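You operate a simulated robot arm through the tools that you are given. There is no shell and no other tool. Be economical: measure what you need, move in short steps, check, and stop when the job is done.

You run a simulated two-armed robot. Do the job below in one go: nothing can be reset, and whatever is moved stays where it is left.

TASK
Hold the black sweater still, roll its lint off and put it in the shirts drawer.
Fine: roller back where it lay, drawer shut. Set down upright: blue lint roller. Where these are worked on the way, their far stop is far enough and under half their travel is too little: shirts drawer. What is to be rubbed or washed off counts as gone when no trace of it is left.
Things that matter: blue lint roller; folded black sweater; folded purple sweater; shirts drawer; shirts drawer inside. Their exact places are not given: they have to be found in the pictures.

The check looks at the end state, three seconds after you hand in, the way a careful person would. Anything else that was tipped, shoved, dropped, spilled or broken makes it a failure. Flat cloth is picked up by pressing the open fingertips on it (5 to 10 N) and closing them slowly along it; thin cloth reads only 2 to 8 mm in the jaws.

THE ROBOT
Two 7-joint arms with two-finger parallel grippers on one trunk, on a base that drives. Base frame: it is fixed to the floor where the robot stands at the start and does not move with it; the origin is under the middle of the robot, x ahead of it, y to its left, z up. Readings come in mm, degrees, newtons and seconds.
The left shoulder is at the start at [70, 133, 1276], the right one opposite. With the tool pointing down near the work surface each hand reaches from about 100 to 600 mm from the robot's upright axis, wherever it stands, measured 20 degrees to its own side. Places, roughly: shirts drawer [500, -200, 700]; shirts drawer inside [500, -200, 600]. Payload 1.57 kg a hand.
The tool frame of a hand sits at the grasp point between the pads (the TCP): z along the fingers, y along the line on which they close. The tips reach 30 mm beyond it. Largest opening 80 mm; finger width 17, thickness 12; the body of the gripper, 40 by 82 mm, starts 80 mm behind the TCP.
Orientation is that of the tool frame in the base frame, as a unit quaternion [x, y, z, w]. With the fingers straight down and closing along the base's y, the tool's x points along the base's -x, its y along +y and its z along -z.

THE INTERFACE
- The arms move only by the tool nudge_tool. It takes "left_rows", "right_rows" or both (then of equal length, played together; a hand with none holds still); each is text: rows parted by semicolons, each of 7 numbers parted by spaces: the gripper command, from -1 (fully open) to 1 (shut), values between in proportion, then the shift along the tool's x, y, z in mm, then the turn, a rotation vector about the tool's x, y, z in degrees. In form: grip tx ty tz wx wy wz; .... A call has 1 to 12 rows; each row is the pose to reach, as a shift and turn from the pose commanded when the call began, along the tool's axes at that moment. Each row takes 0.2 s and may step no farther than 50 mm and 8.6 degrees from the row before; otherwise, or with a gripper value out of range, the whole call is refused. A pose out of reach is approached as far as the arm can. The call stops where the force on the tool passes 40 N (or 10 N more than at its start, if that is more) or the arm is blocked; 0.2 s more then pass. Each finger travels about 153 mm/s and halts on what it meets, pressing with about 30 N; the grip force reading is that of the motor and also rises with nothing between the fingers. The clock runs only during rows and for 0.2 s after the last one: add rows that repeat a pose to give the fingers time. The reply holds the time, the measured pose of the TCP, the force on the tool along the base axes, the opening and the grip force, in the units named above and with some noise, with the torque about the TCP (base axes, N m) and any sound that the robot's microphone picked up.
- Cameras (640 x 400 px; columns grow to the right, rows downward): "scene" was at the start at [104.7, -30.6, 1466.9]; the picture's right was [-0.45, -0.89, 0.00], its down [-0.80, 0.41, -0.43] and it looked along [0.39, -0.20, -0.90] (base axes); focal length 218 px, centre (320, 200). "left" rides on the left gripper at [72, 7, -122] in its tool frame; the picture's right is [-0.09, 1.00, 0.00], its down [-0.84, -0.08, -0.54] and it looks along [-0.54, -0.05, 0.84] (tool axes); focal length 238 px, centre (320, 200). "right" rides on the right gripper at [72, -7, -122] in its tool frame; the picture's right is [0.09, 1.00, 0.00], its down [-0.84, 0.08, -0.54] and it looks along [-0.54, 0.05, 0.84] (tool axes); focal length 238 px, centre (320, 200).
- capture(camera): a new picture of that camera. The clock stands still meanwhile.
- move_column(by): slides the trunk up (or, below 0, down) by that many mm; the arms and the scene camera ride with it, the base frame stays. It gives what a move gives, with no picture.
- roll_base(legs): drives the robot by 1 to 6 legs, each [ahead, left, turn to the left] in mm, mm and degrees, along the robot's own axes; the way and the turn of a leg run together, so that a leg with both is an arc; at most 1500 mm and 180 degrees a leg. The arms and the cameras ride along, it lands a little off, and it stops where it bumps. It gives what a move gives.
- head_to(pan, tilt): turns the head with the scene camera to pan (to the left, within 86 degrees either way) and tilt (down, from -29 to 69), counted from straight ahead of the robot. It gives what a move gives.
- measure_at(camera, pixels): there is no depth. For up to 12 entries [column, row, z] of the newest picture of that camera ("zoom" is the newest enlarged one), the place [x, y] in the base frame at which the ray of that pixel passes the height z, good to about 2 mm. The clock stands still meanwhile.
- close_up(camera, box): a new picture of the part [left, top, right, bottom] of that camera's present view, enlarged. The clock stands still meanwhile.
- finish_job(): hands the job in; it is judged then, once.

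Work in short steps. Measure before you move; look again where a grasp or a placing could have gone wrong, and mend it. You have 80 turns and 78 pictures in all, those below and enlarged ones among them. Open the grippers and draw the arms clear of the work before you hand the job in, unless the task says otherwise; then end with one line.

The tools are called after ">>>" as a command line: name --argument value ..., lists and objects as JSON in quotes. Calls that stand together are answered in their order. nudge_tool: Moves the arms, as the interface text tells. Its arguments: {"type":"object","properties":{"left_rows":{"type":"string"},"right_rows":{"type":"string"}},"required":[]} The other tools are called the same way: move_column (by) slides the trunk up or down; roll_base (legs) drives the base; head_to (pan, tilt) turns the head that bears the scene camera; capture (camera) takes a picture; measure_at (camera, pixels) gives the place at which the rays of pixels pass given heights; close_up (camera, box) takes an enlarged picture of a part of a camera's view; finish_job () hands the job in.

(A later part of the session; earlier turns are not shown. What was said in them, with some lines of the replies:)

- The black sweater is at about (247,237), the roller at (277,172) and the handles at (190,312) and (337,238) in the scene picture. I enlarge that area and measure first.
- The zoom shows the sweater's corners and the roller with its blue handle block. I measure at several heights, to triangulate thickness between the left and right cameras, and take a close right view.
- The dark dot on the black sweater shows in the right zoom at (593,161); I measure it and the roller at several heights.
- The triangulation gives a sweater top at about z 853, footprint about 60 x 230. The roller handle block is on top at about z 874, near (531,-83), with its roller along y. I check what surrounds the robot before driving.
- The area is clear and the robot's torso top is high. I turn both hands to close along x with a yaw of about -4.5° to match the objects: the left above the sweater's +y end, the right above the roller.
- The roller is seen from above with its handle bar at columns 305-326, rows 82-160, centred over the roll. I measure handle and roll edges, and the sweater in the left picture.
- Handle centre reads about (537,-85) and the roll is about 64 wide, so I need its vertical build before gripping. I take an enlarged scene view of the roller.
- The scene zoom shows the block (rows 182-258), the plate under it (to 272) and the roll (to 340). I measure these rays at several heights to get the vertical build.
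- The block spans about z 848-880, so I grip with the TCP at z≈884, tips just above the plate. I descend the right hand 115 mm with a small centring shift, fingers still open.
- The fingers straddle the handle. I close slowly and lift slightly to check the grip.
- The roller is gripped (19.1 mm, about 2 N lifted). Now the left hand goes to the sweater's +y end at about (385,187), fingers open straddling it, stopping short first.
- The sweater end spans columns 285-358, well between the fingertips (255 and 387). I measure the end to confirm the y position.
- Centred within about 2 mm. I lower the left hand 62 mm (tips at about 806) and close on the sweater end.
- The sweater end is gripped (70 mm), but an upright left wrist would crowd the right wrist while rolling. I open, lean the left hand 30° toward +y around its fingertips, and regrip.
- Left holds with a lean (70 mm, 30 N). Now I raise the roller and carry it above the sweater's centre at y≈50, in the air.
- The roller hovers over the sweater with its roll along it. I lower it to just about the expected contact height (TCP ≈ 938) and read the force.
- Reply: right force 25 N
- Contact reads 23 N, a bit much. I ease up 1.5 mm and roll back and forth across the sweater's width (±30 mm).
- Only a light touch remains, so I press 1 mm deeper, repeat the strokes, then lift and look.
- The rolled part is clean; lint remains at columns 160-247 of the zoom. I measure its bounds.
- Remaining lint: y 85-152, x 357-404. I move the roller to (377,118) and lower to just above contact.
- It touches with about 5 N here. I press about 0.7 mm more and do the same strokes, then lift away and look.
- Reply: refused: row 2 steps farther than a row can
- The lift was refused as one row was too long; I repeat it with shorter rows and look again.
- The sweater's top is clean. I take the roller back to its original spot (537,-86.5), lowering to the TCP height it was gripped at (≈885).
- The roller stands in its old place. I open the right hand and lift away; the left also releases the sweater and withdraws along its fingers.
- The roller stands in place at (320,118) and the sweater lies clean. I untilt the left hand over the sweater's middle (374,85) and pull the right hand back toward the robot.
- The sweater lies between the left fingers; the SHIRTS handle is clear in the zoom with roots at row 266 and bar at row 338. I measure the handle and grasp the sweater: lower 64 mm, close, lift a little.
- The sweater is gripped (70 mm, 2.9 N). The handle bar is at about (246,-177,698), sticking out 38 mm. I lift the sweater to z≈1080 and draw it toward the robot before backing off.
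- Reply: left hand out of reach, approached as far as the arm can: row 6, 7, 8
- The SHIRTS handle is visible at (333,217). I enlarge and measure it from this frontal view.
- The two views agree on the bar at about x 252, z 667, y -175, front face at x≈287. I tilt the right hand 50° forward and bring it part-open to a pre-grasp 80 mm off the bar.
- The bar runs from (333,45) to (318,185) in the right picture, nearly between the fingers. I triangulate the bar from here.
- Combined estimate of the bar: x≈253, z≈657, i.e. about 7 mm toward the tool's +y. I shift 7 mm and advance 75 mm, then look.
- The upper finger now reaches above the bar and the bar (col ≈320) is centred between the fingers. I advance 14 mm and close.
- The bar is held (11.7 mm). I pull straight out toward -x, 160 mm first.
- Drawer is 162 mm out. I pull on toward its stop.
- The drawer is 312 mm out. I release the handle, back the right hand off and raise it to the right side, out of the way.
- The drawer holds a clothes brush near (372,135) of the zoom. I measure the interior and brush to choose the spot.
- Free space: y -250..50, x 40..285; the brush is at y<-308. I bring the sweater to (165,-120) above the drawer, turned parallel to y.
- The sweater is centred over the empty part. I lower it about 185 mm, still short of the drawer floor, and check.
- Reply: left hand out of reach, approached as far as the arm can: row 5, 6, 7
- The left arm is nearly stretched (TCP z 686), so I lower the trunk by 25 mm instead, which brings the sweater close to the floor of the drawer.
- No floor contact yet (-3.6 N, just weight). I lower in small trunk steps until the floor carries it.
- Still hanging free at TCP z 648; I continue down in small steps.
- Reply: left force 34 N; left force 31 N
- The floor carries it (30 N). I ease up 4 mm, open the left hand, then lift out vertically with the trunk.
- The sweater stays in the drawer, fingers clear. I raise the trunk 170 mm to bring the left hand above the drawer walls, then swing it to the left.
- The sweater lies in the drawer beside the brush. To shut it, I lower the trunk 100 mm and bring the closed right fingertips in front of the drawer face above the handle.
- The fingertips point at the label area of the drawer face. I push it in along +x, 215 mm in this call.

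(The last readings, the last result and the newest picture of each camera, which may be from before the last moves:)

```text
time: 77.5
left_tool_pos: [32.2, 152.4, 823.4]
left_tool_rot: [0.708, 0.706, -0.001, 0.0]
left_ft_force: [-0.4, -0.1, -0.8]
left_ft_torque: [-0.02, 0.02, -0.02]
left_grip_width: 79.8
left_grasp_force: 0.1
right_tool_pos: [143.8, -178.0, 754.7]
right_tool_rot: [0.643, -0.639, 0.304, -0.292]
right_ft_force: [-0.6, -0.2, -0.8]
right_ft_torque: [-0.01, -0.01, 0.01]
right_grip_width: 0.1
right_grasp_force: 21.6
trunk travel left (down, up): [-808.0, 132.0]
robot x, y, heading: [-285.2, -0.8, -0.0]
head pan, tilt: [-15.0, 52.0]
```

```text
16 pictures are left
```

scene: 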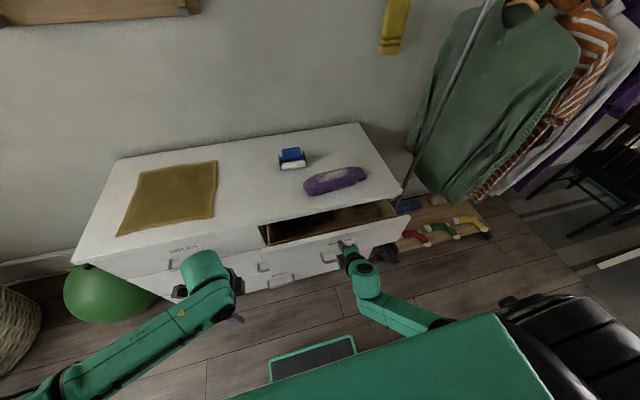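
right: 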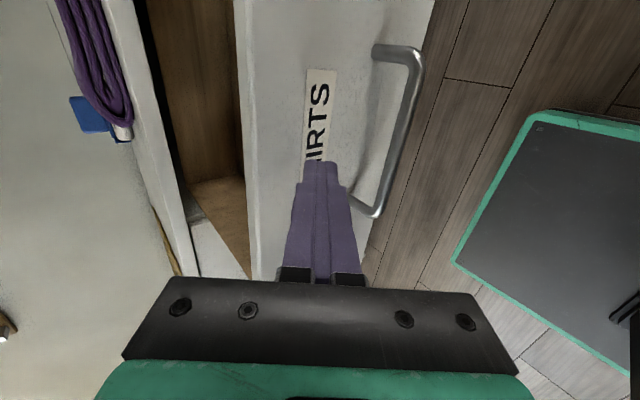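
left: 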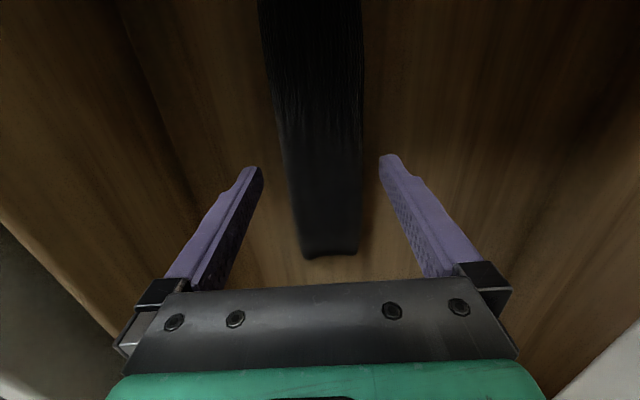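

The drawer slides in smoothly. I push the remaining ~125 mm, slowing toward the end.

>>> nudge_tool --right_rows "1 0 -9.6 11.5 0 0 0;1 0 -22.5 26.8 0 0 0;1 0 -35.4 42.2 0 0 0;1 0 -48.2 57.5 0 0 0;1 0 -61 72.9 0 0 0;1 0 -69 82 0 0 0;1 0 -74 88.2 0 0 0;1 0 -78 93.2 0 0 0;1 0 -82 97.5 0 0 0"

>>> close_up --camera "scene" --box '[220, 180, 460, 330]'

```text
time: 79.5
left_tool_pos: [30.0, 152.1, 825.9]
left_tool_rot: [0.709, 0.705, 0.002, 0.001]
left_ft_force: [-0.3, -0.1, -0.2]
left_ft_torque: [-0.02, -0.02, -0.01]
left_grip_width: 80.2
left_grasp_force: 0.0
right_tool_pos: [265.7, -177.5, 754.1]
right_tool_rot: [0.643, -0.639, 0.304, -0.292]
right_ft_force: [-19.3, -0.5, -0.3]
right_ft_torque: [-0.01, 0.21, -0.01]
right_grip_width: 0.1
right_grasp_force: 21.0
trunk travel left (down, up): [-808.0, 132.0]
robot x, y, heading: [-282.3, 0.6, 0.5]
head pan, tilt: [-15.0, 52.0]
```

```text
2.67 times, centred on (340, 255) of scene
```

zoom: 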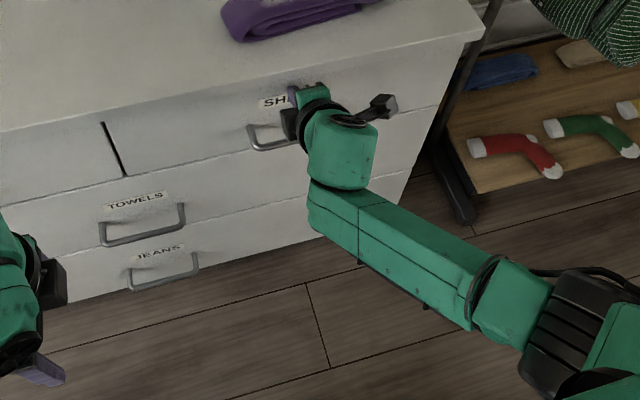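

The drawer is shut against its stop (19 N). I draw the right hand back 150 mm, open it, and look over the result.

>>> nudge_tool --right_rows "1 0 16 -19 0 0 0;1 0 42 -50 0 0 0;1 0 70 -84 0 0 0;-1 0 97 -115 0 0 0;-1 30 97 -135 0 0 0;-1 60 97 -155 0 0 0;-1 60 97 -155 0 0 0"

>>> close_up --camera "scene" --box '[220, 130, 460, 290]'

>>> capture --camera "scene"

```text
time: 81.1
left_tool_pos: [32.7, 153.3, 823.4]
left_tool_rot: [0.708, 0.706, 0.0, 0.001]
left_ft_force: [-0.3, 0.4, 0.1]
left_ft_torque: [0.01, 0.02, 0.0]
left_grip_width: 80.0
left_grasp_force: 0.0
right_tool_pos: [90.8, -236.3, 781.9]
right_tool_rot: [0.644, -0.638, 0.304, -0.293]
right_ft_force: [0.5, 0.0, 1.1]
right_ft_torque: [0.0, -0.03, -0.01]
right_grip_width: 80.3
right_grasp_force: 0.0
trunk travel left (down, up): [-808.0, 132.0]
robot x, y, heading: [-284.3, 0.1, 0.1]
head pan, tilt: [-15.0, 52.0]
```

```text
2.50 times, centred on (340, 210) of scene
```

zoom: 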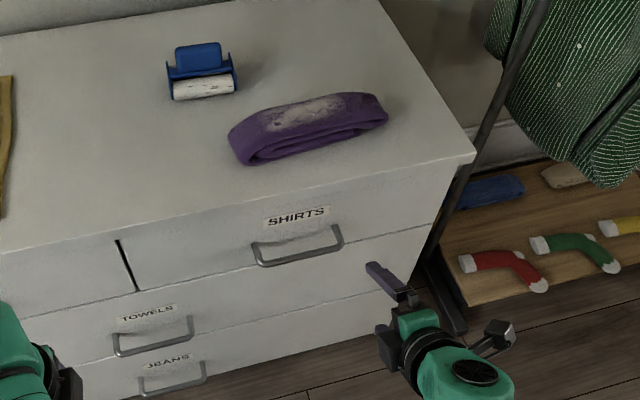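

```text
13 pictures are left
```

scene: 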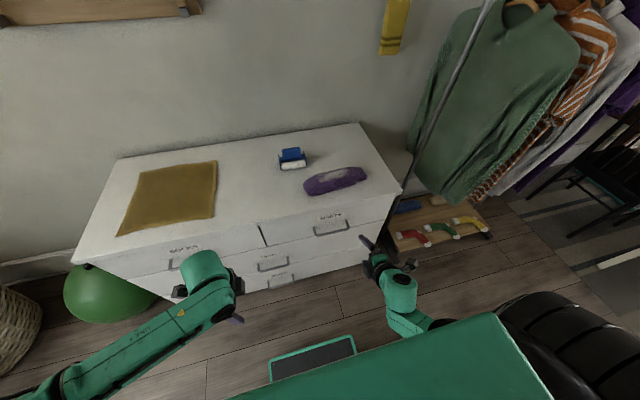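

The drawer face is flush, the roller stands upright in its place, and the purple sweater and towel are untouched. Both hands are open and clear, so I hand in.

>>> finish_job

```text
The job is handed in.
```

The black sweater was held still, its visible lint rolled off, and it now lies in the shut shirts drawer. The roller stands upright where it lay.
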